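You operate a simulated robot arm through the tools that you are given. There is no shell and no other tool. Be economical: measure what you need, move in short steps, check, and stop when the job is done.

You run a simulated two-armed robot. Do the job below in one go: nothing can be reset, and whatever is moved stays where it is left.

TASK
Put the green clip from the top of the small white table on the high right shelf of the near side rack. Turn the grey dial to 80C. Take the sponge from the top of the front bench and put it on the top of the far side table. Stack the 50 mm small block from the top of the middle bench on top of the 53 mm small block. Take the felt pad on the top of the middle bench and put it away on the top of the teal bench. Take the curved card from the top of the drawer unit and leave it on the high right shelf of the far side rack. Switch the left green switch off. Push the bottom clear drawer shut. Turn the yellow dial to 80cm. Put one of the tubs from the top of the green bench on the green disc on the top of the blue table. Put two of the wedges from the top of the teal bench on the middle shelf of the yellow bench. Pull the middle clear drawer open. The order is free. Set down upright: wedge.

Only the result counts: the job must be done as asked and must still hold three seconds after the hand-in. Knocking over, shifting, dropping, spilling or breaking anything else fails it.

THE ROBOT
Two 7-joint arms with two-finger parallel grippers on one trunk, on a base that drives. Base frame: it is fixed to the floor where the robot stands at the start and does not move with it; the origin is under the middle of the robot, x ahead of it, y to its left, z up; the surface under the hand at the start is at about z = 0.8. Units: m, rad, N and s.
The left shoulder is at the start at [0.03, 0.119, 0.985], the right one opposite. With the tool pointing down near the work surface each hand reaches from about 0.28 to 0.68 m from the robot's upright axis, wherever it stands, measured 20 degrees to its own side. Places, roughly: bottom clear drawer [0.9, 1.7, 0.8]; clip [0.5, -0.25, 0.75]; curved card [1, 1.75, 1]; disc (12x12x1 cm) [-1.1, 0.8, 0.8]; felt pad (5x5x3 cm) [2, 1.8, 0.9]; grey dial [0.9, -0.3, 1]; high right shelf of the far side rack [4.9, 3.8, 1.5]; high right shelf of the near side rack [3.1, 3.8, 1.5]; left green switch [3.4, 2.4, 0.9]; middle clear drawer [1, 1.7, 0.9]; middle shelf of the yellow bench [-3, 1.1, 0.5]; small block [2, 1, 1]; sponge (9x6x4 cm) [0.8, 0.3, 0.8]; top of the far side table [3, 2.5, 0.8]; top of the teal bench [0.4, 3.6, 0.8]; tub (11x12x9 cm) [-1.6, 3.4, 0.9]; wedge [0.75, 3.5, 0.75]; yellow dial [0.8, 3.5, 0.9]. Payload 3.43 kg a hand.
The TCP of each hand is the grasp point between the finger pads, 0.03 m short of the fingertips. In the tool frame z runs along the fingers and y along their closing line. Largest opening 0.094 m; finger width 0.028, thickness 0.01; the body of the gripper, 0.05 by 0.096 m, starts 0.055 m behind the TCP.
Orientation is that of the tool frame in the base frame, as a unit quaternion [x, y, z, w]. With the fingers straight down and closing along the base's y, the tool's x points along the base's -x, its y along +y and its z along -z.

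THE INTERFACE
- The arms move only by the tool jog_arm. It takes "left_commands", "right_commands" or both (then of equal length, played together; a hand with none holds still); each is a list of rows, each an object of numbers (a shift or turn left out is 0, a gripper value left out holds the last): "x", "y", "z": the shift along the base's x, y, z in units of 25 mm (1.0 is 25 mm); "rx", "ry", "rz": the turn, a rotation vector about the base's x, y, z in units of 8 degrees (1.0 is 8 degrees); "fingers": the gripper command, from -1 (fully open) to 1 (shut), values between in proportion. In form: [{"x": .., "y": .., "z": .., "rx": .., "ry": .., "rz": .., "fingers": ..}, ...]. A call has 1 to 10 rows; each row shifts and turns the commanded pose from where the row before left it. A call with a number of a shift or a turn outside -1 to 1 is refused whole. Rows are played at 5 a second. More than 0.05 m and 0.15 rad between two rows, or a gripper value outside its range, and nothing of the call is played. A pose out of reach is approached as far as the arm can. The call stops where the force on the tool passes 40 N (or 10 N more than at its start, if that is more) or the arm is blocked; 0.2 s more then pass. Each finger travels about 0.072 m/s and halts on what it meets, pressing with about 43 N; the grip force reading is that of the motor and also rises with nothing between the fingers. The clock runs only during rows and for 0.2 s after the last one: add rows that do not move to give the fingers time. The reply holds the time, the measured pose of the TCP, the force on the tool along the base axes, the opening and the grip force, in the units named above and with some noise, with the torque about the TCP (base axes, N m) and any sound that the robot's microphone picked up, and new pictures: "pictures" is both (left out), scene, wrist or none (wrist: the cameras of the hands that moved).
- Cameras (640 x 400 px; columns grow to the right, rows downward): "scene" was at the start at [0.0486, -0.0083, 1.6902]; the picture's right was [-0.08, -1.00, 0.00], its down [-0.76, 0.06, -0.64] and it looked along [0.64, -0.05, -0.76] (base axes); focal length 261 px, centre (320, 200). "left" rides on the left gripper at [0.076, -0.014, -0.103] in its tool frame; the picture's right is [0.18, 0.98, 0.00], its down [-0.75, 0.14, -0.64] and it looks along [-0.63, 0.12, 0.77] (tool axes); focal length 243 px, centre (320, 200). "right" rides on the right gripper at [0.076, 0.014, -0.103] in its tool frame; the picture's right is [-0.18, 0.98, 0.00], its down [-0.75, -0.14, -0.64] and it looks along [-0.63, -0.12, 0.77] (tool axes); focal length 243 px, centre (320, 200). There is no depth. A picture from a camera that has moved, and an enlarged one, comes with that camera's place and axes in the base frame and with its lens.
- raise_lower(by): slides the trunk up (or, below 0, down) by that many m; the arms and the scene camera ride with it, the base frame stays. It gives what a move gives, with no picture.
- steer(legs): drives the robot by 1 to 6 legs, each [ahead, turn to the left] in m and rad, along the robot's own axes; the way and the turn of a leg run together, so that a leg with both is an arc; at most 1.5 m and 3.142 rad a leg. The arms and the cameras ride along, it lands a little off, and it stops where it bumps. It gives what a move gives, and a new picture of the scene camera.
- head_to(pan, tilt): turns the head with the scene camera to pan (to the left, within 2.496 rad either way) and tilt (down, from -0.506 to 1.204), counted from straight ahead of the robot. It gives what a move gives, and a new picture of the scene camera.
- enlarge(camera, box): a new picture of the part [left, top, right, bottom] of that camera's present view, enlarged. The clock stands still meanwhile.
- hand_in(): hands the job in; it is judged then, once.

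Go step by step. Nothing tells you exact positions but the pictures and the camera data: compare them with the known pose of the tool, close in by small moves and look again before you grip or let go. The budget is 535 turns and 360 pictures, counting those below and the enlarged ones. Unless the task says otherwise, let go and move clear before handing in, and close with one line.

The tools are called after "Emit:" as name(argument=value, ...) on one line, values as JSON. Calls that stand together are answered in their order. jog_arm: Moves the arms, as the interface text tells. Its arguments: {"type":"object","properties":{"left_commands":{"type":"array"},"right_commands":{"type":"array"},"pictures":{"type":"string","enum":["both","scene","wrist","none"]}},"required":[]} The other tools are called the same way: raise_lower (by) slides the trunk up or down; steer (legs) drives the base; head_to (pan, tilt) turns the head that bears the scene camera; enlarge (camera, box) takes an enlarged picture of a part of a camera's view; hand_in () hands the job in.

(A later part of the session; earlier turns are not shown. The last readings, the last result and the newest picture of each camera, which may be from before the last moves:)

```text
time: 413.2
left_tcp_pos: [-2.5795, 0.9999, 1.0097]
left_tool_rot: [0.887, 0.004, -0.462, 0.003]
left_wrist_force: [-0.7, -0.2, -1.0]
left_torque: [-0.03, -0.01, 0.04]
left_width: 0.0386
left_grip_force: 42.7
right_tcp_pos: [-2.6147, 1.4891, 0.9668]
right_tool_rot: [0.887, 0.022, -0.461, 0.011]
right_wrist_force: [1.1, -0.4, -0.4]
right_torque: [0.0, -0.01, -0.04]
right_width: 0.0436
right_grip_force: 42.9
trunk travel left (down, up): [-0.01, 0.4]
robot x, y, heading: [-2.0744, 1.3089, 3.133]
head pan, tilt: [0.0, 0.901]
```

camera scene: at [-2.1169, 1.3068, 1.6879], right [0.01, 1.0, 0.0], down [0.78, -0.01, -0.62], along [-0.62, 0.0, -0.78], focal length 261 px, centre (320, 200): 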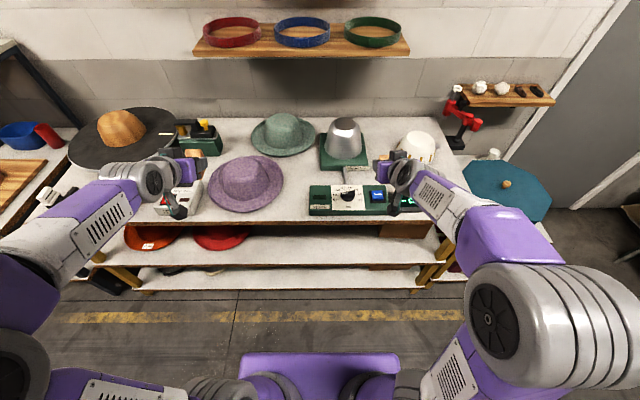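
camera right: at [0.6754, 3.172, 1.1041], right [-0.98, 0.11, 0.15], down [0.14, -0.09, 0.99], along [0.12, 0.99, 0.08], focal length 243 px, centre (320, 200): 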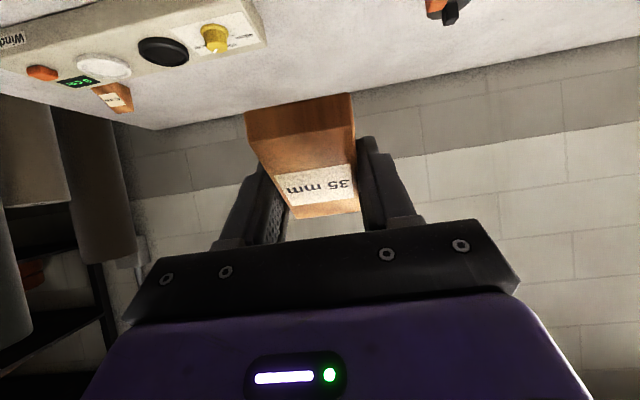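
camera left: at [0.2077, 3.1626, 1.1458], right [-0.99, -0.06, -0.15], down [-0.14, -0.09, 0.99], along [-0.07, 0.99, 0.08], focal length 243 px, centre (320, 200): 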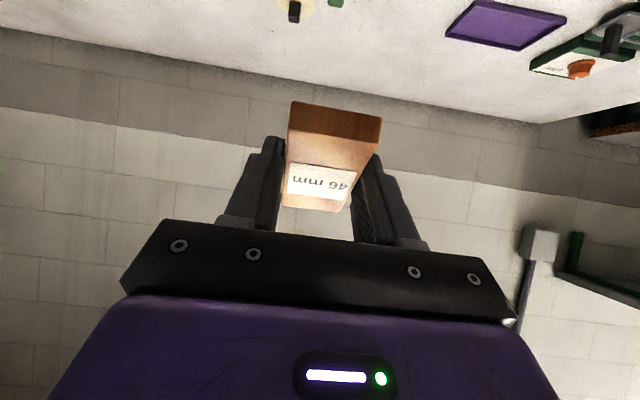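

Emit:
jog_arm(left_commands=[{"x": 1}, {"x": 1}, {"x": 1}, {"x": 1}, {"z": -1}, {"z": -1}, {"z": -1}, {"z": -1}, {"z": -1}, {"z": -1}], right_commands=[{"x": 1}, {"x": 1}, {"x": 1}, {"x": 1}, {"x": 0.5, "z": -1}, {"z": -1}, {"z": -1}, {"z": -1}, {"z": -1}, {"z": -1}], pictures="scene")

```text
time: 415.4
left_tcp_pos: [-2.4812, 0.9998, 0.857]
left_tool_rot: [0.887, 0.004, -0.462, 0.003]
left_wrist_force: [0.0, 0.7, -0.2]
left_torque: [0.02, -0.01, 0.01]
left_width: 0.0387
left_grip_force: 43.2
right_tcp_pos: [-2.5114, 1.4922, 0.8185]
right_tool_rot: [0.887, 0.022, -0.46, 0.013]
right_wrist_force: [0.0, -0.2, 0.4]
right_torque: [0.03, 0.03, -0.01]
right_width: 0.0435
right_grip_force: 42.9
right hand out of reach, approached as far as the arm can: row 9, 10
trunk travel left (down, up): [-0.01, 0.4]
robot x, y, heading: [-2.0751, 1.3099, 3.138]
head pan, tilt: [0.0, 0.901]
camera scene: at [-2.1175, 1.3066, 1.4479], right [0.01, 1.0, 0.0], down [0.78, -0.01, -0.62], along [-0.62, 0.0, -0.78], focal length 261 px, centre (320, 200)
```

scene: 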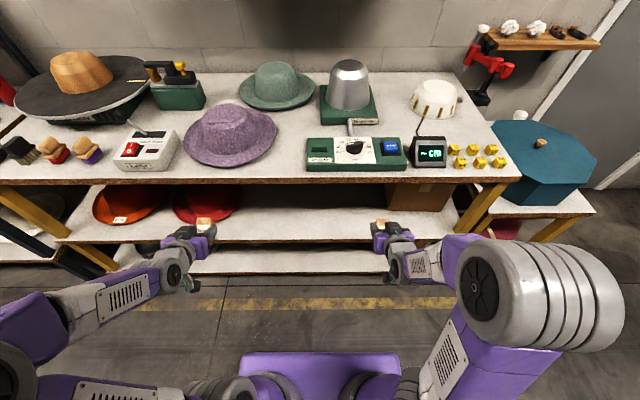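

Emit:
jog_arm(left_commands=[{"x": -0.7}, {"x": -0.7}, {"x": -0.7}, {"x": -0.5}, {"z": -1}, {"z": -1}, {"z": -1}, {"z": -1}, {"z": -1}], right_commands=[{"x": -0.7}, {"x": -0.7}, {"x": -0.7}, {"x": -0.5}, {"z": -1}, {"z": -1}, {"z": -1}, {"z": -1}, {"z": -1}], pictures="scene")

```text
time: 417.4
left_tcp_pos: [-2.5449, 1.0003, 0.733]
left_tool_rot: [0.887, 0.003, -0.461, 0.003]
left_wrist_force: [-0.5, 0.2, -0.8]
left_torque: [-0.01, 0.0, 0.02]
left_width: 0.039
left_grip_force: 43.2
right_tcp_pos: [-2.5767, 1.4906, 0.693]
right_tool_rot: [0.887, 0.023, -0.461, 0.013]
right_wrist_force: [0.2, -0.8, -0.1]
right_torque: [-0.01, 0.03, -0.03]
right_width: 0.0435
right_grip_force: 43.0
trunk travel left (down, up): [-0.01, 0.4]
robot x, y, heading: [-2.0733, 1.3102, 3.133]
head pan, tilt: [0.0, 0.901]
camera scene: at [-2.1172, 1.3066, 1.4479], right [0.01, 1.0, 0.0], down [0.78, -0.01, -0.62], along [-0.62, 0.0, -0.78], focal length 261 px, centre (320, 200)
```

scene: 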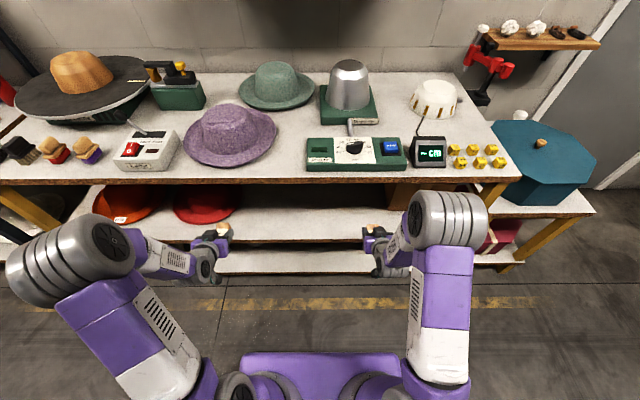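

Emit:
jog_arm(left_commands=[{"y": 1}, {"y": 1}, {"y": 1}, {"y": 1}, {"y": 1}, {"y": 1, "z": -0.5}, {"y": 0.6, "z": -0.8}, {"z": -0.9}, {"z": -0.9}], right_commands=[{"z": -0.5}, {"z": -0.5}, {"z": -0.5}, {"z": -0.6}, {"z": -0.6}, {"z": -0.6}, {"z": -0.6}, {"z": -0.6}, {"z": -0.6}], pictures="both")

```text
time: 419.4
left_tcp_pos: [-2.5438, 1.1657, 0.6544]
left_tool_rot: [0.887, 0.004, -0.461, 0.003]
left_wrist_force: [-0.1, 0.4, -0.7]
left_torque: [-0.01, 0.01, 0.01]
left_width: 0.0386
left_grip_force: 42.8
right_tcp_pos: [-2.5785, 1.4887, 0.5664]
right_tool_rot: [0.887, 0.022, -0.461, 0.012]
right_wrist_force: [0.7, 0.4, -0.9]
right_torque: [0.03, -0.03, -0.01]
right_width: 0.0435
right_grip_force: 42.8
trunk travel left (down, up): [-0.01, 0.4]
robot x, y, heading: [-2.0705, 1.3099, 3.133]
head pan, tilt: [0.0, 0.901]
camera scene: at [-2.117, 1.3066, 1.4479], right [0.01, 1.0, 0.0], down [0.78, -0.01, -0.62], along [-0.62, 0.0, -0.78], focal length 261 px, centre (320, 200)
camera right: at [-2.4502, 1.4812, 0.5615], right [-0.06, -0.99, 0.15], down [0.08, 0.15, 0.99], along [-0.99, 0.07, 0.08], focal length 243 px, centre (320, 200)
camera left: at [-2.4165, 1.1812, 0.6501], right [0.12, -0.98, -0.15], down [0.1, -0.14, 0.99], along [-0.99, -0.13, 0.08], focal length 243 px, centre (320, 200)
```

scene: 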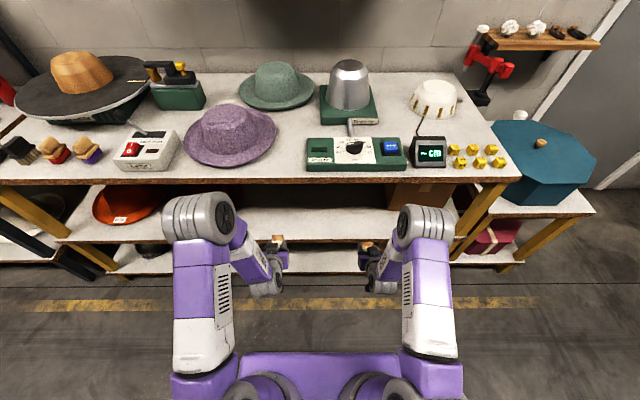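
right: 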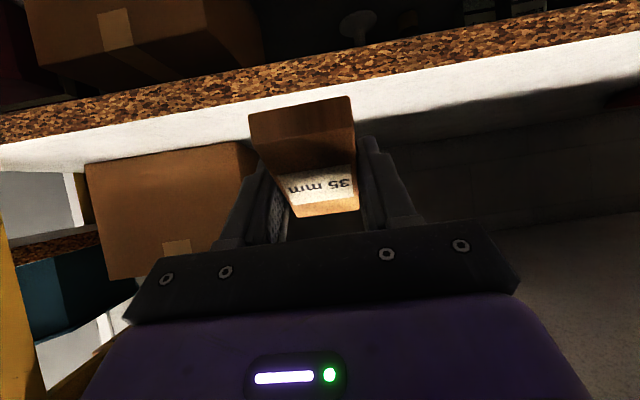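
left: 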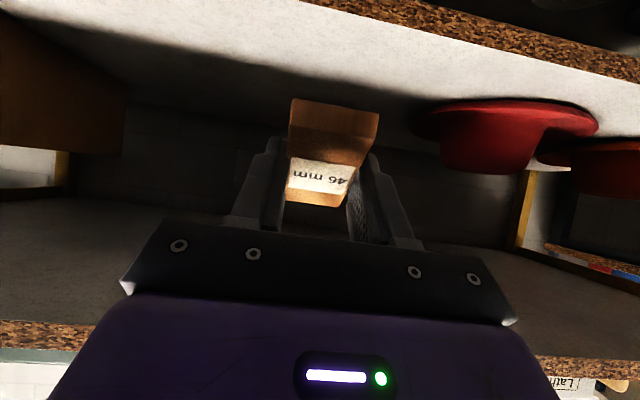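

Emit:
jog_arm(right_commands=[{"x": -0.9}, {"x": -0.9}, {"x": -0.9}, {"x": -0.9}, {"x": -0.9}, {"x": -0.9}, {"x": -0.5}, {"z": -0.5}, {"z": -0.3}, {}], pictures="wrist")

```text
time: 421.6
left_tcp_pos: [-2.5436, 1.1661, 0.6555]
left_tool_rot: [0.887, 0.004, -0.462, 0.003]
left_wrist_force: [-0.1, 0.3, -0.1]
left_torque: [0.03, 0.01, 0.0]
left_width: 0.039
left_grip_force: 43.0
right_tcp_pos: [-2.7238, 1.4913, 0.5463]
right_tool_rot: [0.887, 0.023, -0.46, 0.012]
right_wrist_force: [0.4, 0.6, -0.3]
right_torque: [-0.03, -0.04, 0.03]
right_width: 0.0434
right_grip_force: 43.4
trunk travel left (down, up): [-0.01, 0.4]
robot x, y, heading: [-2.0701, 1.3039, 3.136]
head pan, tilt: [0.0, 0.901]
camera right: at [-2.5974, 1.4826, 0.5425], right [-0.06, -0.99, 0.15], down [0.09, 0.15, 0.99], along [-0.99, 0.07, 0.08], focal length 243 px, centre (320, 200)
```

right: 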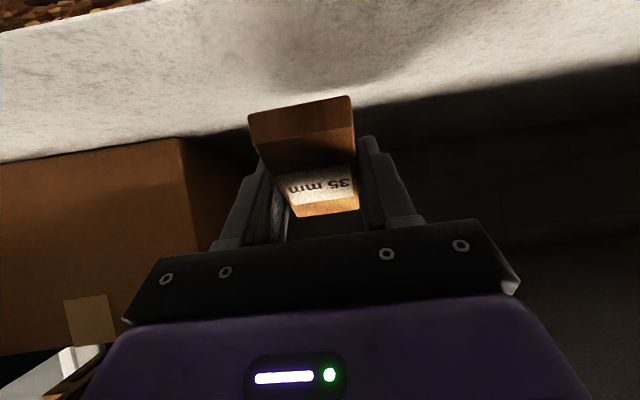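

Emit:
jog_arm(right_commands=[{"z": -0.2}, {"z": -0.2}, {"z": -0.2}, {}], pictures="none")

```text
time: 422.6
left_tcp_pos: [-2.5432, 1.1668, 0.6554]
left_tool_rot: [0.887, 0.004, -0.462, 0.003]
left_wrist_force: [-0.3, -1.4, -1.0]
left_torque: [0.01, -0.02, -0.02]
left_width: 0.0386
left_grip_force: 43.0
right_tcp_pos: [-2.7244, 1.4907, 0.5311]
right_tool_rot: [0.887, 0.022, -0.461, 0.011]
right_wrist_force: [1.0, 0.4, -0.4]
right_torque: [0.0, 0.01, -0.01]
right_width: 0.0434
right_grip_force: 43.0
trunk travel left (down, up): [-0.01, 0.4]
robot x, y, heading: [-2.0699, 1.3087, 3.136]
head pan, tilt: [0.0, 0.901]
```

Emit:
jog_arm(right_commands=[{"z": -0.12}, {"z": -0.12}, {"z": -0.12}, {}], pictures="wrist")

```text
time: 423.6
left_tcp_pos: [-2.5432, 1.1662, 0.6546]
left_tool_rot: [0.887, 0.003, -0.462, 0.003]
left_wrist_force: [-0.3, -0.1, -1.5]
left_torque: [0.02, -0.03, -0.02]
left_width: 0.0393
left_grip_force: 43.4
right_tcp_pos: [-2.725, 1.49, 0.5207]
right_tool_rot: [0.887, 0.022, -0.461, 0.012]
right_wrist_force: [1.3, 0.3, -1.6]
right_torque: [0.03, 0.02, 0.01]
right_width: 0.0436
right_grip_force: 43.4
trunk travel left (down, up): [-0.01, 0.4]
robot x, y, heading: [-2.0729, 1.3113, 3.138]
head pan, tilt: [0.0, 0.901]
camera right: at [-2.5977, 1.4818, 0.5176], right [-0.06, -0.99, 0.15], down [0.08, 0.15, 0.99], along [-0.99, 0.07, 0.08], focal length 243 px, centre (320, 200)
```

right: 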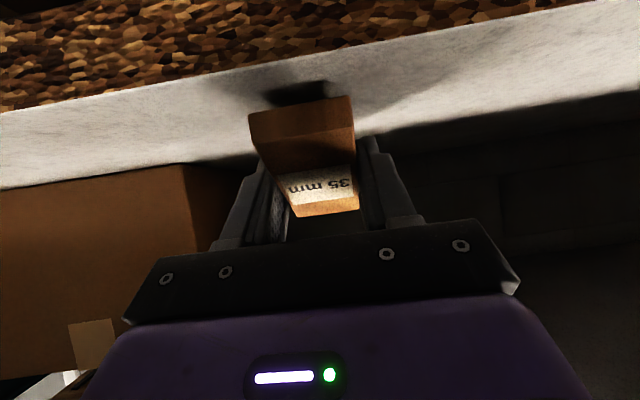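

Emit:
jog_arm(right_commands=[{"z": -0.12}, {"z": -0.12}, {"z": -0.12}, {}], pictures="none")

```text
time: 424.6
left_tcp_pos: [-2.5441, 1.1661, 0.6556]
left_tool_rot: [0.887, 0.003, -0.462, 0.002]
left_wrist_force: [0.6, -0.3, -0.9]
left_torque: [0.02, -0.04, 0.01]
left_width: 0.0391
left_grip_force: 43.2
right_tcp_pos: [-2.7245, 1.4904, 0.5133]
right_tool_rot: [0.887, 0.023, -0.46, 0.012]
right_wrist_force: [0.3, 0.4, 1.0]
right_torque: [0.0, -0.06, 0.01]
right_width: 0.043
right_grip_force: 42.9
trunk travel left (down, up): [-0.01, 0.4]
robot x, y, heading: [-2.0715, 1.3083, 3.136]
head pan, tilt: [0.0, 0.901]
```

Emit:
jog_arm(right_commands=[{"z": -0.12}, {"z": -0.12}, {}], pictures="wrist")

```text
time: 425.4
left_tcp_pos: [-2.5426, 1.1652, 0.6567]
left_tool_rot: [0.887, 0.004, -0.462, 0.002]
left_wrist_force: [0.2, -0.2, 0.0]
left_torque: [0.0, 0.01, 0.0]
left_width: 0.0389
left_grip_force: 43.2
right_tcp_pos: [-2.7279, 1.4903, 0.5123]
right_tool_rot: [0.884, 0.023, -0.466, 0.012]
right_wrist_force: [5.4, 0.1, 32.1]
right_torque: [-0.03, -0.82, -0.03]
right_width: 0.0436
right_grip_force: 43.3
trunk travel left (down, up): [-0.01, 0.4]
robot x, y, heading: [-2.0752, 1.3111, 3.136]
head pan, tilt: [0.0, 0.901]
camera right: at [-2.5994, 1.482, 0.5076], right [-0.05, -0.99, 0.15], down [0.1, 0.15, 0.98], along [-0.99, 0.07, 0.09], focal length 243 px, centre (320, 200)
```

right: 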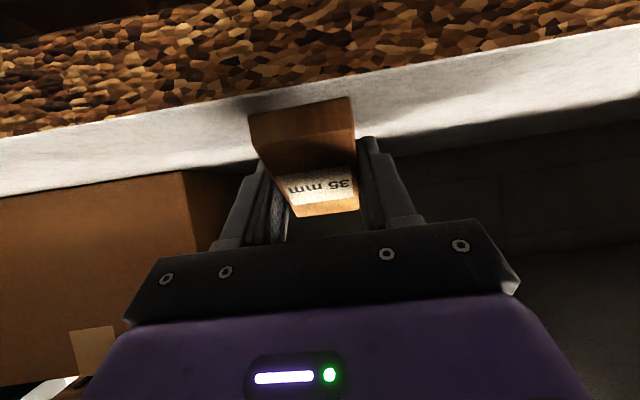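

Emit:
jog_arm(right_commands=[{"z": 0.1}, {"fingers": 0}, {"fingers": -0.4}, {}, {}], pictures="wrist")

```text
time: 426.6
left_tcp_pos: [-2.544, 1.1665, 0.6552]
left_tool_rot: [0.887, 0.003, -0.462, 0.002]
left_wrist_force: [0.2, 0.1, -1.0]
left_torque: [-0.02, 0.0, 0.01]
left_width: 0.0388
left_grip_force: 43.2
right_tcp_pos: [-2.7242, 1.493, 0.5088]
right_tool_rot: [0.888, 0.022, -0.46, 0.011]
right_wrist_force: [0.2, -0.3, 1.0]
right_torque: [0.02, 0.01, 0.0]
right_width: 0.066
right_grip_force: 0.1
trunk travel left (down, up): [-0.01, 0.4]
robot x, y, heading: [-2.078, 1.308, 3.14]
head pan, tilt: [0.0, 0.901]
camera right: at [-2.5967, 1.4841, 0.5054], right [-0.06, -0.99, 0.15], down [0.08, 0.14, 0.99], along [-0.99, 0.07, 0.07], focal length 243 px, centre (320, 200)
```

right: 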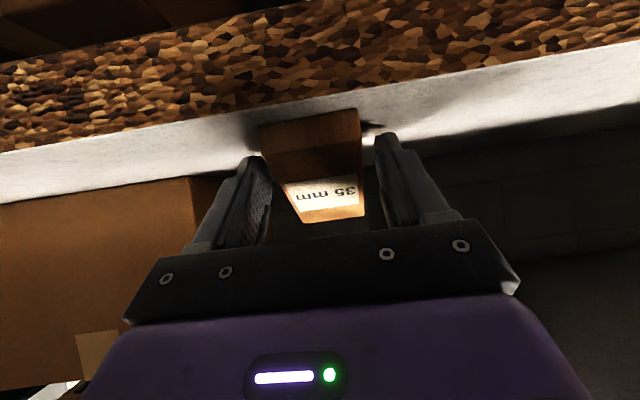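

Emit:
jog_arm(right_commands=[{"x": 0.8}, {"x": 0.9}, {"x": 0.9}, {"x": 0.9}, {"x": 0.9}, {"x": 0.9}, {}, {}, {}, {}], left_commands=[{"z": -0.95, "y": 0.3}, {"z": -0.95, "y": 0.3}, {"z": -0.95}, {"z": -0.95}, {"x": -0.6}, {"x": -0.9}, {"x": -0.9}, {"x": -0.9}, {"x": -0.9}, {"x": -0.9}], pictures="wrist")

```text
time: 428.8
left_tcp_pos: [-2.6717, 1.1801, 0.5621]
left_tool_rot: [0.888, 0.004, -0.461, 0.003]
left_wrist_force: [-0.8, -0.5, -0.5]
left_torque: [0.02, 0.01, 0.0]
left_width: 0.0389
left_grip_force: 43.1
right_tcp_pos: [-2.5928, 1.492, 0.5105]
right_tool_rot: [0.888, 0.022, -0.46, 0.012]
right_wrist_force: [0.6, 0.1, 0.5]
right_torque: [-0.01, 0.02, 0.03]
right_width: 0.0659
right_grip_force: 0.0
trunk travel left (down, up): [-0.01, 0.4]
robot x, y, heading: [-2.0692, 1.3134, 3.131]
head pan, tilt: [0.0, 0.901]
camera right: at [-2.4658, 1.484, 0.5068], right [-0.06, -0.99, 0.15], down [0.08, 0.15, 0.99], along [-0.99, 0.07, 0.08], focal length 243 px, centre (320, 200)
camera left: at [-2.5445, 1.1946, 0.5571], right [0.11, -0.98, -0.15], down [0.09, -0.14, 0.99], along [-0.99, -0.13, 0.08], focal length 243 px, centre (320, 200)
```

right: 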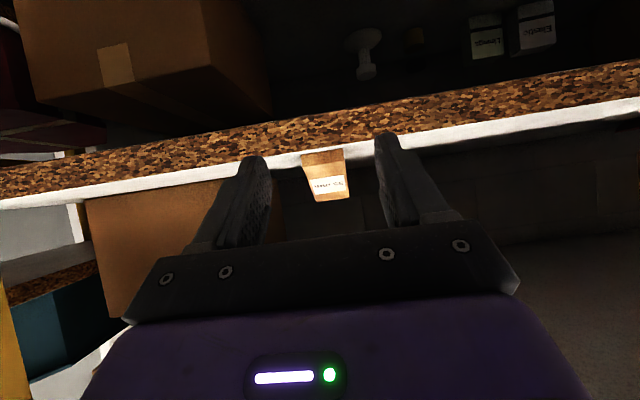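
left: 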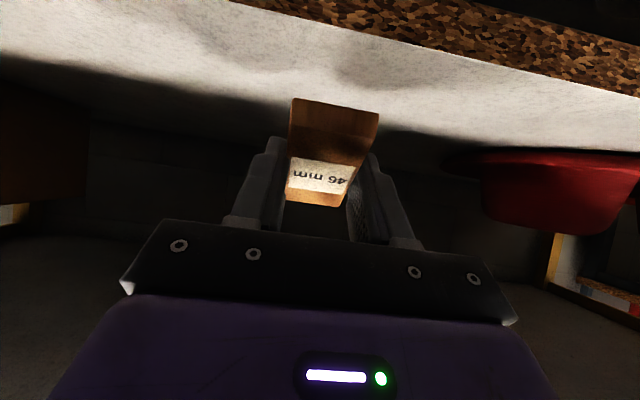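

Emit:
jog_arm(left_commands=[{"x": -0.9}, {"x": -0.9}, {"x": -0.3}, {"z": -0.6}, {"z": -0.6}, {"z": -0.3}, {"z": -0.12}, {}], right_commands=[{}, {}, {}, {"x": 0.5}, {}, {}, {}, {}], pictures="none")

Emit:
jog_arm(left_commands=[{"z": -0.12}, {"z": -0.12}, {}], pictures="wrist")

```text
time: 430.6
left_tcp_pos: [-2.7248, 1.1788, 0.5209]
left_tool_rot: [0.887, 0.004, -0.462, 0.003]
left_wrist_force: [1.0, -0.1, -0.8]
left_torque: [-0.01, 0.01, 0.01]
left_width: 0.0391
left_grip_force: 42.7
right_tcp_pos: [-2.5805, 1.4913, 0.509]
right_tool_rot: [0.887, 0.022, -0.461, 0.011]
right_wrist_force: [0.3, 1.0, 0.7]
right_torque: [0.02, 0.0, -0.05]
right_width: 0.0659
right_grip_force: 0.1
trunk travel left (down, up): [-0.01, 0.4]
robot x, y, heading: [-2.0711, 1.3115, 3.136]
head pan, tilt: [0.0, 0.901]
```

```text
time: 431.4
left_tcp_pos: [-2.7263, 1.1802, 0.5179]
left_tool_rot: [0.885, 0.003, -0.465, 0.002]
left_wrist_force: [3.7, -0.1, 20.6]
left_torque: [0.05, -0.51, -0.03]
left_width: 0.039
left_grip_force: 43.4
right_tcp_pos: [-2.5797, 1.4918, 0.5099]
right_tool_rot: [0.887, 0.023, -0.461, 0.013]
right_wrist_force: [0.4, 0.1, 0.2]
right_torque: [-0.07, 0.0, -0.01]
right_width: 0.0656
right_grip_force: 0.2
trunk travel left (down, up): [-0.01, 0.4]
robot x, y, heading: [-2.072, 1.3089, 3.128]
head pan, tilt: [0.0, 0.901]
camera left: at [-2.598, 1.1951, 0.5119], right [0.11, -0.98, -0.15], down [0.1, -0.14, 0.98], along [-0.99, -0.13, 0.08], focal length 243 px, centre (320, 200)
```

left: 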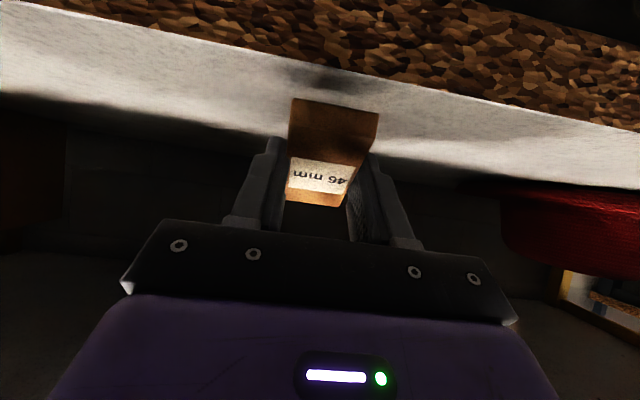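

Emit:
jog_arm(left_commands=[{"fingers": 0.1}, {"fingers": -0.3}, {}, {}], pictures="wrist")

```text
time: 432.4
left_tcp_pos: [-2.7257, 1.1794, 0.5136]
left_tool_rot: [0.887, 0.004, -0.462, 0.003]
left_wrist_force: [0.5, -0.3, 0.2]
left_torque: [-0.01, 0.01, 0.01]
left_width: 0.0614
left_grip_force: 0.1
right_tcp_pos: [-2.5807, 1.4913, 0.5096]
right_tool_rot: [0.887, 0.022, -0.461, 0.011]
right_wrist_force: [0.1, -0.7, -0.3]
right_torque: [-0.01, -0.03, 0.01]
right_width: 0.066
right_grip_force: 0.0
trunk travel left (down, up): [-0.01, 0.4]
robot x, y, heading: [-2.0714, 1.3124, 3.135]
head pan, tilt: [0.0, 0.901]
camera left: at [-2.5969, 1.195, 0.5091], right [0.11, -0.98, -0.15], down [0.09, -0.14, 0.99], along [-0.99, -0.13, 0.08], focal length 243 px, centre (320, 200)
```

left: 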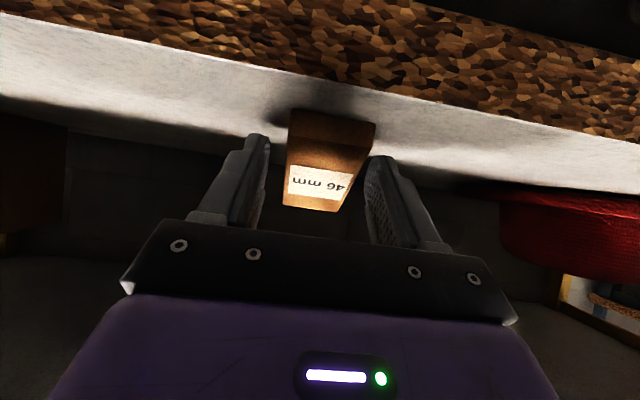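

Both wedges are down; I'll retract the left hand, raise the arms, and raise the trunk.

Emit:
jog_arm(left_commands=[{"x": 0.8}, {"x": 0.9}, {"x": 0.9}, {"x": 0.9}, {"x": 0.9}, {"x": 0.9}, {"x": 0.7}, {"z": 0.5}, {"z": 1}, {"z": 1}], right_commands=[{}, {}, {}, {}, {}, {}, {}, {"z": 0.5}, {"z": 1}, {"z": 1}], pictures="both")

Emit:
raise_lower(by=0.24)

```text
time: 434.6
left_tcp_pos: [-2.5761, 1.1792, 0.5776]
left_tool_rot: [0.887, 0.004, -0.462, 0.003]
left_wrist_force: [-0.8, -0.5, -0.5]
left_torque: [0.02, -0.02, 0.05]
left_width: 0.0609
left_grip_force: 0.1
right_tcp_pos: [-2.5818, 1.4904, 0.5721]
right_tool_rot: [0.887, 0.022, -0.461, 0.012]
right_wrist_force: [-0.2, -0.6, 0.4]
right_torque: [-0.01, 0.0, 0.04]
right_width: 0.0658
right_grip_force: 0.0
trunk travel left (down, up): [-0.01, 0.4]
robot x, y, heading: [-2.0716, 1.3097, 3.14]
head pan, tilt: [0.0, 0.901]
camera scene: at [-2.1165, 1.3066, 1.448], right [0.01, 1.0, 0.0], down [0.78, -0.01, -0.62], along [-0.62, 0.0, -0.78], focal length 261 px, centre (320, 200)
camera right: at [-2.4532, 1.483, 0.5688], right [-0.06, -0.99, 0.15], down [0.08, 0.15, 0.99], along [-0.99, 0.07, 0.08], focal length 243 px, centre (320, 200)
camera left: at [-2.4481, 1.1941, 0.5724], right [0.11, -0.98, -0.15], down [0.09, -0.14, 0.99], along [-0.99, -0.13, 0.08], focal length 243 px, centre (320, 200)
```

scene: 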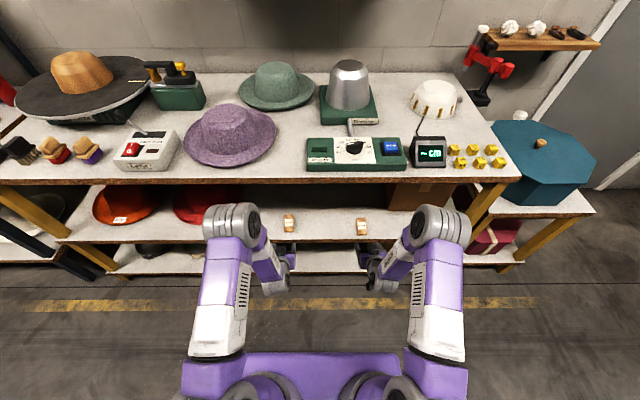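
right: 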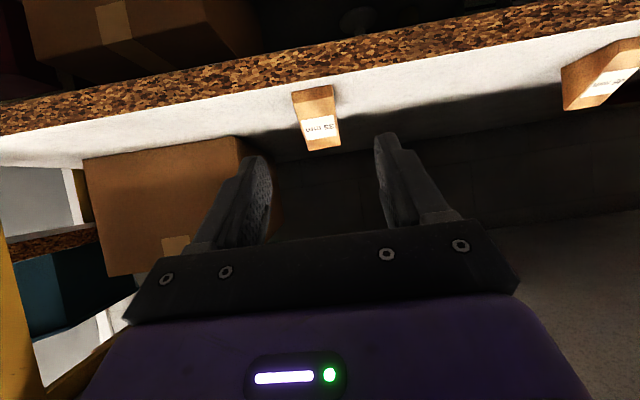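
left: 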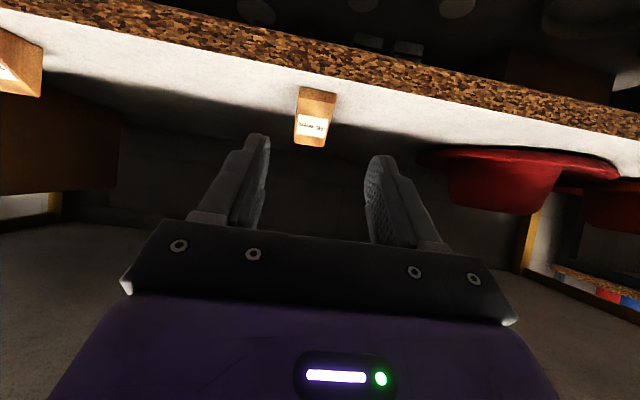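

```text
time: 437.1
left_tcp_pos: [-2.5755, 1.1796, 0.8168]
left_tool_rot: [0.887, 0.004, -0.462, 0.003]
left_wrist_force: [-0.1, 0.1, -0.3]
left_torque: [0.01, 0.0, 0.0]
left_width: 0.0612
left_grip_force: 0.0
right_tcp_pos: [-2.5817, 1.492, 0.8112]
right_tool_rot: [0.887, 0.022, -0.461, 0.011]
right_wrist_force: [0.4, 0.7, -0.1]
right_torque: [0.03, 0.04, -0.01]
right_width: 0.0657
right_grip_force: 0.0
trunk travel left (down, up): [-0.25, 0.16]
robot x, y, heading: [-2.0728, 1.3078, 3.136]
head pan, tilt: [0.0, 0.901]
```

Emit:
jog_arm(left_commands=[{"z": 1, "x": 0.3}, {"z": 1, "x": 0.3}, {"z": 1, "ry": -0.86}, {"z": 1, "ry": -0.86}, {"z": 1, "ry": -0.86}, {"z": 1, "ry": -0.86}, {"z": 1, "ry": -0.86}, {"z": 1, "ry": -0.86}, {"z": 1, "ry": -0.86}, {"z": 1, "ry": -0.86}], right_commands=[{"z": 1, "x": 0.3}, {"z": 1, "x": 0.3}, {"z": 1, "ry": -0.86}, {"z": 1, "ry": -0.86}, {"z": 1, "ry": -0.86}, {"z": 1, "ry": -0.86}, {"z": 1, "ry": -0.86}, {"z": 1, "ry": -0.86}, {"z": 1, "ry": -0.86}, {"z": 1, "ry": -0.86}], pictures="none")

Emit:
steer(legs=[[0, -1.571], [1.05, 0], [0, -0.6]])

```text
time: 439.3
left_tcp_pos: [-2.5619, 1.1808, 1.0659]
left_tool_rot: [1.0, 0.002, 0.0, 0.004]
left_wrist_force: [-0.4, -0.2, 0.1]
left_torque: [0.0, 0.01, 0.02]
left_width: 0.0613
left_grip_force: 0.0
right_tcp_pos: [-2.567, 1.4913, 1.0604]
right_tool_rot: [1.0, 0.014, 0.002, 0.02]
right_wrist_force: [0.0, 0.2, -0.5]
right_torque: [0.01, 0.01, -0.01]
right_width: 0.0657
right_grip_force: 0.1
trunk travel left (down, up): [-0.25, 0.16]
robot x, y, heading: [-2.0697, 1.3084, 3.134]
head pan, tilt: [0.0, 0.901]
```

```text
time: 450.3
left_tcp_pos: [-1.8936, 2.8368, 1.066]
left_tool_rot: [-0.465, 0.885, 0.004, -0.002]
left_wrist_force: [0.5, 0.7, 0.3]
left_torque: [-0.03, 0.0, -0.03]
left_width: 0.0609
left_grip_force: 0.0
right_tcp_pos: [-1.6363, 2.6636, 1.0617]
right_tool_rot: [-0.476, 0.879, 0.018, -0.011]
right_wrist_force: [0.1, 0.0, 0.3]
right_torque: [0.01, 0.0, 0.01]
right_width: 0.0657
right_grip_force: 0.1
trunk travel left (down, up): [-0.25, 0.16]
robot x, y, heading: [-2.0686, 2.3608, 0.957]
head pan, tilt: [0.0, 0.901]
camera scene: at [-2.0397, 2.3976, 1.6879], right [0.82, -0.58, 0.0], down [-0.45, -0.64, -0.62], along [0.36, 0.51, -0.78], focal length 261 px, centre (320, 200)
```

scene: 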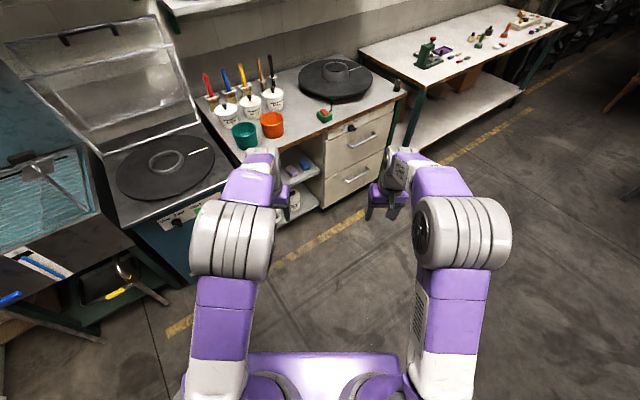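

Emit:
enlarge(camera="scene", box=[200, 70, 340, 157])

```text
4.57 times, centred on (270, 114) of scene
camera zoom: at [-2.0397, 2.3976, 1.6879], right [0.82, -0.58, 0.0], down [-0.45, -0.64, -0.62], along [0.36, 0.51, -0.78], focal length 1195 px, centre (549, 595)
```

zoom: 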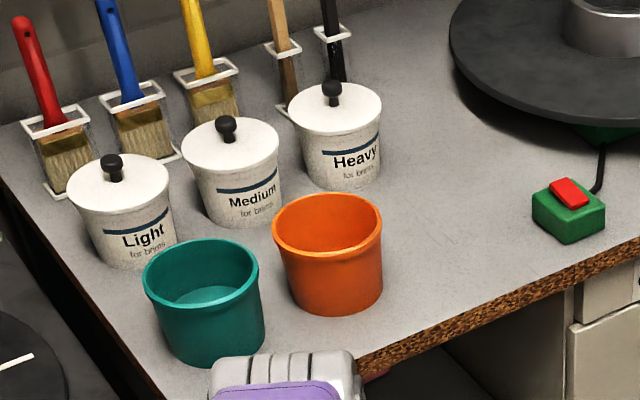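

Emit:
jog_arm(left_commands=[{"z": 1}, {"z": 1}, {"z": 1}, {"z": 1}, {"z": 1}, {"z": 1}], right_commands=[{"z": 1}, {"z": 1}, {"z": 1}, {"z": 1}, {"z": 1}, {"z": 1}], pictures="none")

Emit:
steer(legs=[[0, -0.06], [0.7, 0], [0, 0.676]])

```text
time: 451.7
left_tcp_pos: [-1.8946, 2.835, 1.2166]
left_tool_rot: [-0.465, 0.885, 0.003, -0.003]
left_wrist_force: [0.4, -0.3, 0.4]
left_torque: [0.01, 0.01, 0.03]
left_width: 0.061
left_grip_force: 0.1
right_tcp_pos: [-1.6348, 2.6645, 1.2119]
right_tool_rot: [-0.476, 0.879, 0.018, -0.01]
right_wrist_force: [-0.8, 0.7, -0.5]
right_torque: [-0.03, -0.01, -0.02]
right_width: 0.0659
right_grip_force: 0.1
trunk travel left (down, up): [-0.25, 0.16]
robot x, y, heading: [-2.0696, 2.3622, 0.953]
head pan, tilt: [0.0, 0.901]
```

```text
time: 457.8
left_tcp_pos: [-1.7491, 3.4067, 1.215]
left_tool_rot: [0.71, -0.704, -0.002, 0.004]
left_wrist_force: [-1.2, -0.1, -0.2]
left_torque: [0.01, 0.02, 0.02]
left_width: 0.0611
left_grip_force: 0.1
right_tcp_pos: [-1.4372, 3.4144, 1.2124]
right_tool_rot: [0.718, -0.696, -0.014, 0.015]
right_wrist_force: [-0.3, 0.4, 0.8]
right_torque: [0.0, -0.04, -0.01]
right_width: 0.0659
right_grip_force: 0.1
trunk travel left (down, up): [-0.25, 0.16]
robot x, y, heading: [-1.6209, 2.9184, 1.566]
head pan, tilt: [0.0, 0.901]
camera scene: at [-1.6188, 2.9626, 1.6879], right [1.0, -0.01, 0.0], down [0.0, -0.78, -0.62], along [0.0, 0.62, -0.78], focal length 261 px, centre (320, 200)
```

scene: 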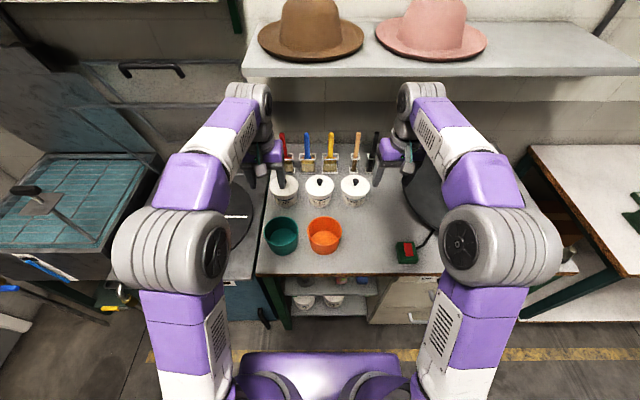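

Emit:
jog_arm(right_commands=[{"x": -0.73, "y": 0.09, "z": -0.9, "ry": -0.15, "fingers": -0.1}, {"x": -0.73, "y": 0.09, "z": -0.9, "ry": -0.14}, {"x": -0.73, "y": 0.09, "z": -0.9}, {"x": -0.73, "y": 0.09, "z": -0.9}, {"x": -0.73, "y": 0.09, "z": -0.9}, {"x": -0.73, "y": 0.09, "z": -0.9}, {}], pictures="both")

```text
time: 459.4
left_tcp_pos: [-1.7492, 3.4067, 1.2164]
left_tool_rot: [0.71, -0.704, -0.003, 0.003]
left_wrist_force: [0.3, 0.4, 0.1]
left_torque: [-0.02, 0.02, 0.0]
left_width: 0.0612
left_grip_force: 0.0
right_tcp_pos: [-1.5463, 3.4271, 1.077]
right_tool_rot: [0.718, -0.696, 0.0, 0.002]
right_wrist_force: [-0.2, 0.5, -1.3]
right_torque: [0.02, -0.01, 0.02]
right_width: 0.0518
right_grip_force: 0.1
trunk travel left (down, up): [-0.25, 0.16]
robot x, y, heading: [-1.622, 2.9196, 1.562]
head pan, tilt: [0.0, 0.901]
camera scene: at [-1.6181, 2.9621, 1.6879], right [1.0, -0.01, 0.0], down [0.0, -0.78, -0.62], along [0.0, 0.62, -0.78], focal length 261 px, centre (320, 200)
camera right: at [-1.5593, 3.3499, 1.1792], right [-0.99, 0.15, 0.0], down [0.12, 0.76, 0.64], along [0.1, 0.63, -0.77], focal length 243 px, centre (320, 200)
```

scene: 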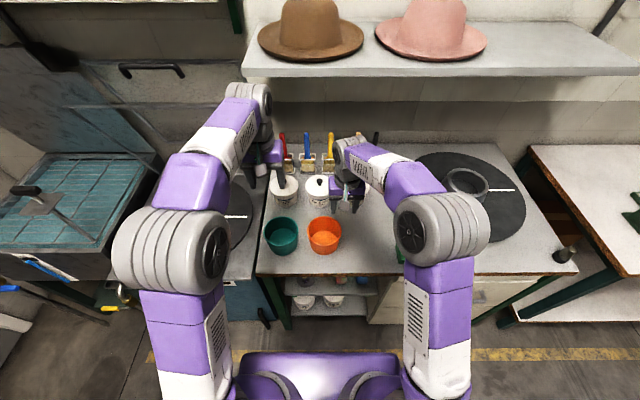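
right: 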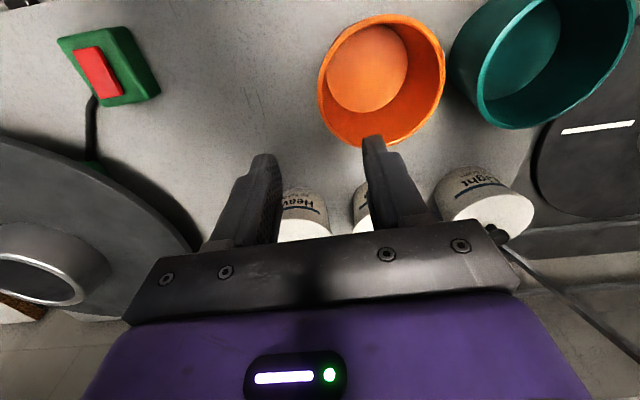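

Emit:
jog_arm(right_commands=[{"x": -0.1, "y": -0.46, "z": -0.5}, {"y": -0.46, "z": -0.5}, {"z": -0.8}, {}], pictures="wrist")

```text
time: 460.4
left_tcp_pos: [-1.7492, 3.405, 1.2153]
left_tool_rot: [0.709, -0.705, -0.003, 0.003]
left_wrist_force: [-0.6, 0.8, -0.3]
left_torque: [-0.02, -0.03, 0.02]
left_width: 0.0612
left_grip_force: 0.1
right_tcp_pos: [-1.5497, 3.4038, 1.0319]
right_tool_rot: [0.718, -0.696, 0.0, 0.001]
right_wrist_force: [-0.2, -0.3, -0.5]
right_torque: [-0.01, 0.0, 0.02]
right_width: 0.0518
right_grip_force: 0.1
trunk travel left (down, up): [-0.25, 0.16]
robot x, y, heading: [-1.6238, 2.9232, 1.564]
head pan, tilt: [0.0, 0.901]
camera right: at [-1.5624, 3.3267, 1.1341], right [-0.99, 0.15, 0.0], down [0.12, 0.76, 0.64], along [0.1, 0.63, -0.77], focal length 243 px, centre (320, 200)
```

right: 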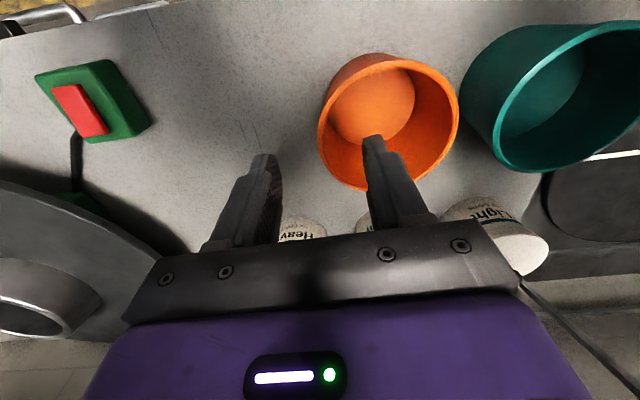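

Emit:
jog_arm(right_commands=[{"z": -0.8}, {"z": -0.8}, {"z": -0.8}, {}], pictures="wrist")

```text
time: 461.4
left_tcp_pos: [-1.7493, 3.4061, 1.2148]
left_tool_rot: [0.71, -0.705, -0.003, 0.004]
left_wrist_force: [0.2, -0.7, 0.0]
left_torque: [0.01, -0.04, -0.04]
left_width: 0.0611
left_grip_force: 0.0
right_tcp_pos: [-1.5499, 3.4046, 0.9717]
right_tool_rot: [0.717, -0.697, 0.0, 0.001]
right_wrist_force: [-0.6, 0.5, -0.6]
right_torque: [-0.02, 0.01, 0.01]
right_width: 0.0513
right_grip_force: 0.1
trunk travel left (down, up): [-0.25, 0.16]
robot x, y, heading: [-1.6203, 2.9167, 1.56]
head pan, tilt: [0.0, 0.901]
camera right: at [-1.5623, 3.3275, 1.0743], right [-0.99, 0.15, 0.0], down [0.12, 0.76, 0.64], along [0.1, 0.63, -0.77], focal length 243 px, centre (320, 200)
```

right: 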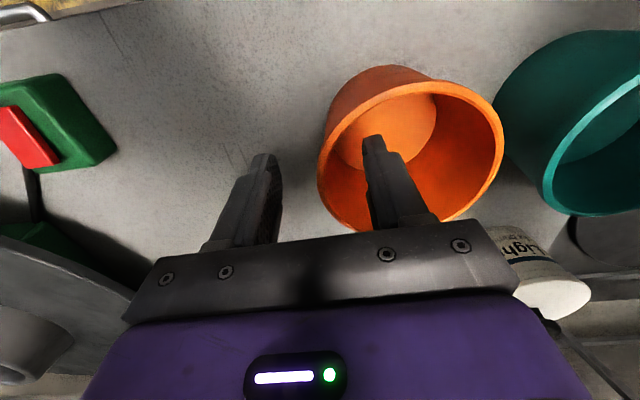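

Emit:
jog_arm(right_commands=[{"z": -0.35}, {"fingers": 0.5}, {"fingers": 1}, {}, {}, {}], pictures="wrist")

```text
time: 462.8
left_tcp_pos: [-1.7487, 3.4064, 1.2162]
left_tool_rot: [0.71, -0.705, -0.003, 0.004]
left_wrist_force: [0.1, -0.3, 0.6]
left_torque: [0.01, -0.03, -0.02]
left_width: 0.061
left_grip_force: 0.2
right_tcp_pos: [-1.55, 3.4035, 0.9626]
right_tool_rot: [0.719, -0.695, 0.0, 0.001]
right_wrist_force: [-0.5, -2.8, 4.8]
right_torque: [-0.36, 0.45, 0.19]
right_width: 0.0024
right_grip_force: 36.8
trunk travel left (down, up): [-0.25, 0.16]
robot x, y, heading: [-1.6215, 2.9194, 1.565]
head pan, tilt: [0.0, 0.901]
camera right: at [-1.5625, 3.3269, 1.0657], right [-0.99, 0.15, 0.0], down [0.12, 0.76, 0.64], along [0.1, 0.63, -0.77], focal length 243 px, centre (320, 200)
```

right: 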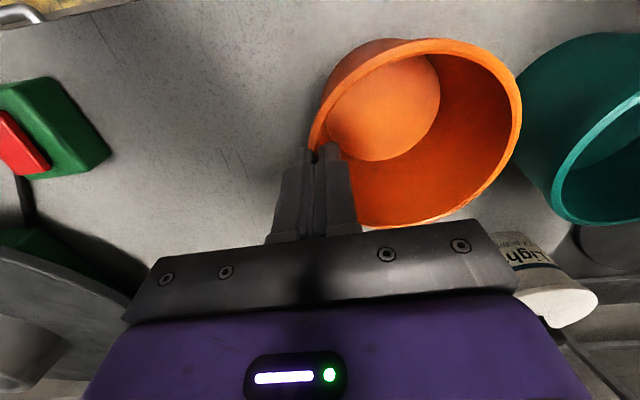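

Emit:
jog_arm(right_commands=[{"z": 0.3}, {"z": 0.4}, {"z": 0.6}, {"z": 0.8}, {}], pictures="both")

```text
time: 464.0
left_tcp_pos: [-1.7501, 3.4073, 1.2151]
left_tool_rot: [0.709, -0.705, -0.002, 0.004]
left_wrist_force: [-0.1, 0.1, 1.2]
left_torque: [-0.02, -0.01, -0.01]
left_width: 0.0611
left_grip_force: 0.1
right_tcp_pos: [-1.5485, 3.4043, 1.0171]
right_tool_rot: [0.718, -0.696, 0.0, 0.002]
right_wrist_force: [-0.4, 0.0, -1.4]
right_torque: [-0.01, -0.05, 0.0]
right_width: 0.0019
right_grip_force: 36.7
trunk travel left (down, up): [-0.25, 0.16]
robot x, y, heading: [-1.6195, 2.9209, 1.57]
head pan, tilt: [0.0, 0.901]
camera scene: at [-1.6185, 2.963, 1.6879], right [1.0, -0.01, 0.0], down [0.0, -0.78, -0.62], along [0.0, 0.62, -0.78], focal length 261 px, centre (320, 200)
camera right: at [-1.5614, 3.3273, 1.1191], right [-0.99, 0.15, 0.0], down [0.12, 0.76, 0.64], along [0.1, 0.63, -0.77], focal length 243 px, centre (320, 200)
```

scene: 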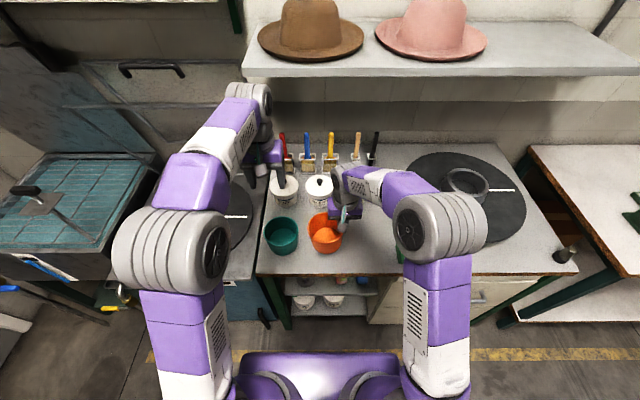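
right: 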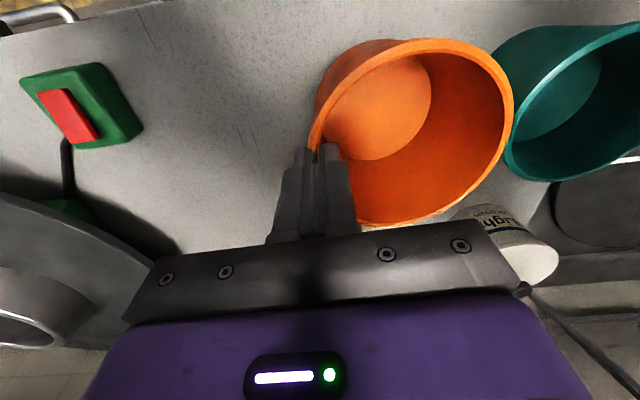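

Emit:
jog_arm(right_commands=[{"z": 1}, {"z": 1}, {"z": 1}, {"z": 1, "y": -0.5}, {"z": 1, "y": -0.8}, {"z": 0.5, "y": -0.8}, {"y": -0.8}, {"y": -0.8}], pictures="none")

Emit:
steer(legs=[[-0.2, 0], [0, -1.571], [1.27, 0], [0, -1.571]])

```text
time: 465.8
left_tcp_pos: [-1.7486, 3.4068, 1.2158]
left_tool_rot: [0.71, -0.704, -0.002, 0.003]
left_wrist_force: [0.2, -0.1, -0.1]
left_torque: [-0.01, -0.04, 0.0]
left_width: 0.061
left_grip_force: 0.0
right_tcp_pos: [-1.5473, 3.3117, 1.154]
right_tool_rot: [0.718, -0.696, 0.001, 0.001]
right_wrist_force: [-0.6, -0.5, -0.4]
right_torque: [-0.01, -0.04, -0.01]
right_width: 0.0022
right_grip_force: 36.7
trunk travel left (down, up): [-0.25, 0.16]
robot x, y, heading: [-1.6192, 2.9201, 1.565]
head pan, tilt: [0.0, 0.901]
```

```text
time: 481.0
left_tcp_pos: [-0.2381, 2.1925, 1.2147]
left_tool_rot: [0.713, 0.702, 0.003, 0.003]
left_wrist_force: [0.1, -0.7, -0.2]
left_torque: [0.0, 0.01, 0.02]
left_width: 0.0611
left_grip_force: 0.1
right_tcp_pos: [-0.4376, 2.2918, 1.1523]
right_tool_rot: [0.705, 0.71, 0.002, 0.0]
right_wrist_force: [-0.1, 0.0, -1.0]
right_torque: [0.05, 0.08, -0.02]
right_width: 0.002
right_grip_force: 36.6
trunk travel left (down, up): [-0.25, 0.16]
robot x, y, heading: [-0.3562, 2.684, -1.599]
head pan, tilt: [0.0, 0.901]
camera scene: at [-0.3554, 2.6352, 1.6879], right [-1.0, 0.03, 0.0], down [0.02, 0.78, -0.62], along [-0.02, -0.62, -0.78], focal length 261 px, centre (320, 200)
```

scene: 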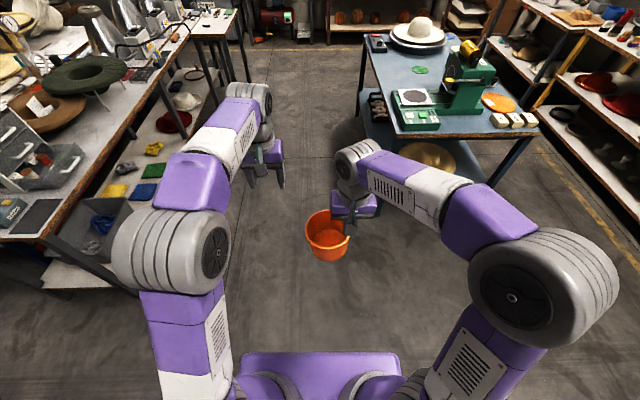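

Emit:
steer(legs=[[0, 0.028], [1.3, 0], [0.58, 0], [0, -1.571]])

```text
time: 494.7
left_tcp_pos: [-0.8352, 0.6371, 1.2159]
left_tool_rot: [1.0, 0.016, 0.001, 0.004]
left_wrist_force: [-0.6, -0.2, 0.5]
left_torque: [0.02, 0.01, -0.01]
left_width: 0.0609
left_grip_force: 0.0
right_tcp_pos: [-0.7457, 0.8419, 1.1533]
right_tool_rot: [1.0, 0.029, 0.002, 0.0]
right_wrist_force: [-0.1, 0.4, -1.2]
right_torque: [0.07, 0.02, -0.01]
right_width: 0.0019
right_grip_force: 36.3
trunk travel left (down, up): [-0.25, 0.16]
robot x, y, heading: [-0.35, 0.7772, -3.124]
head pan, tilt: [0.0, 0.901]
camera scene: at [-0.3946, 0.7759, 1.6879], right [-0.02, 1.0, 0.0], down [0.78, 0.02, -0.62], along [-0.62, -0.01, -0.78], focal length 261 px, centre (320, 200)
```

scene: 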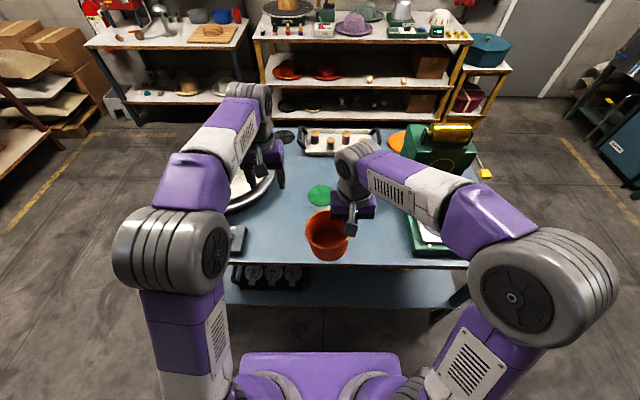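

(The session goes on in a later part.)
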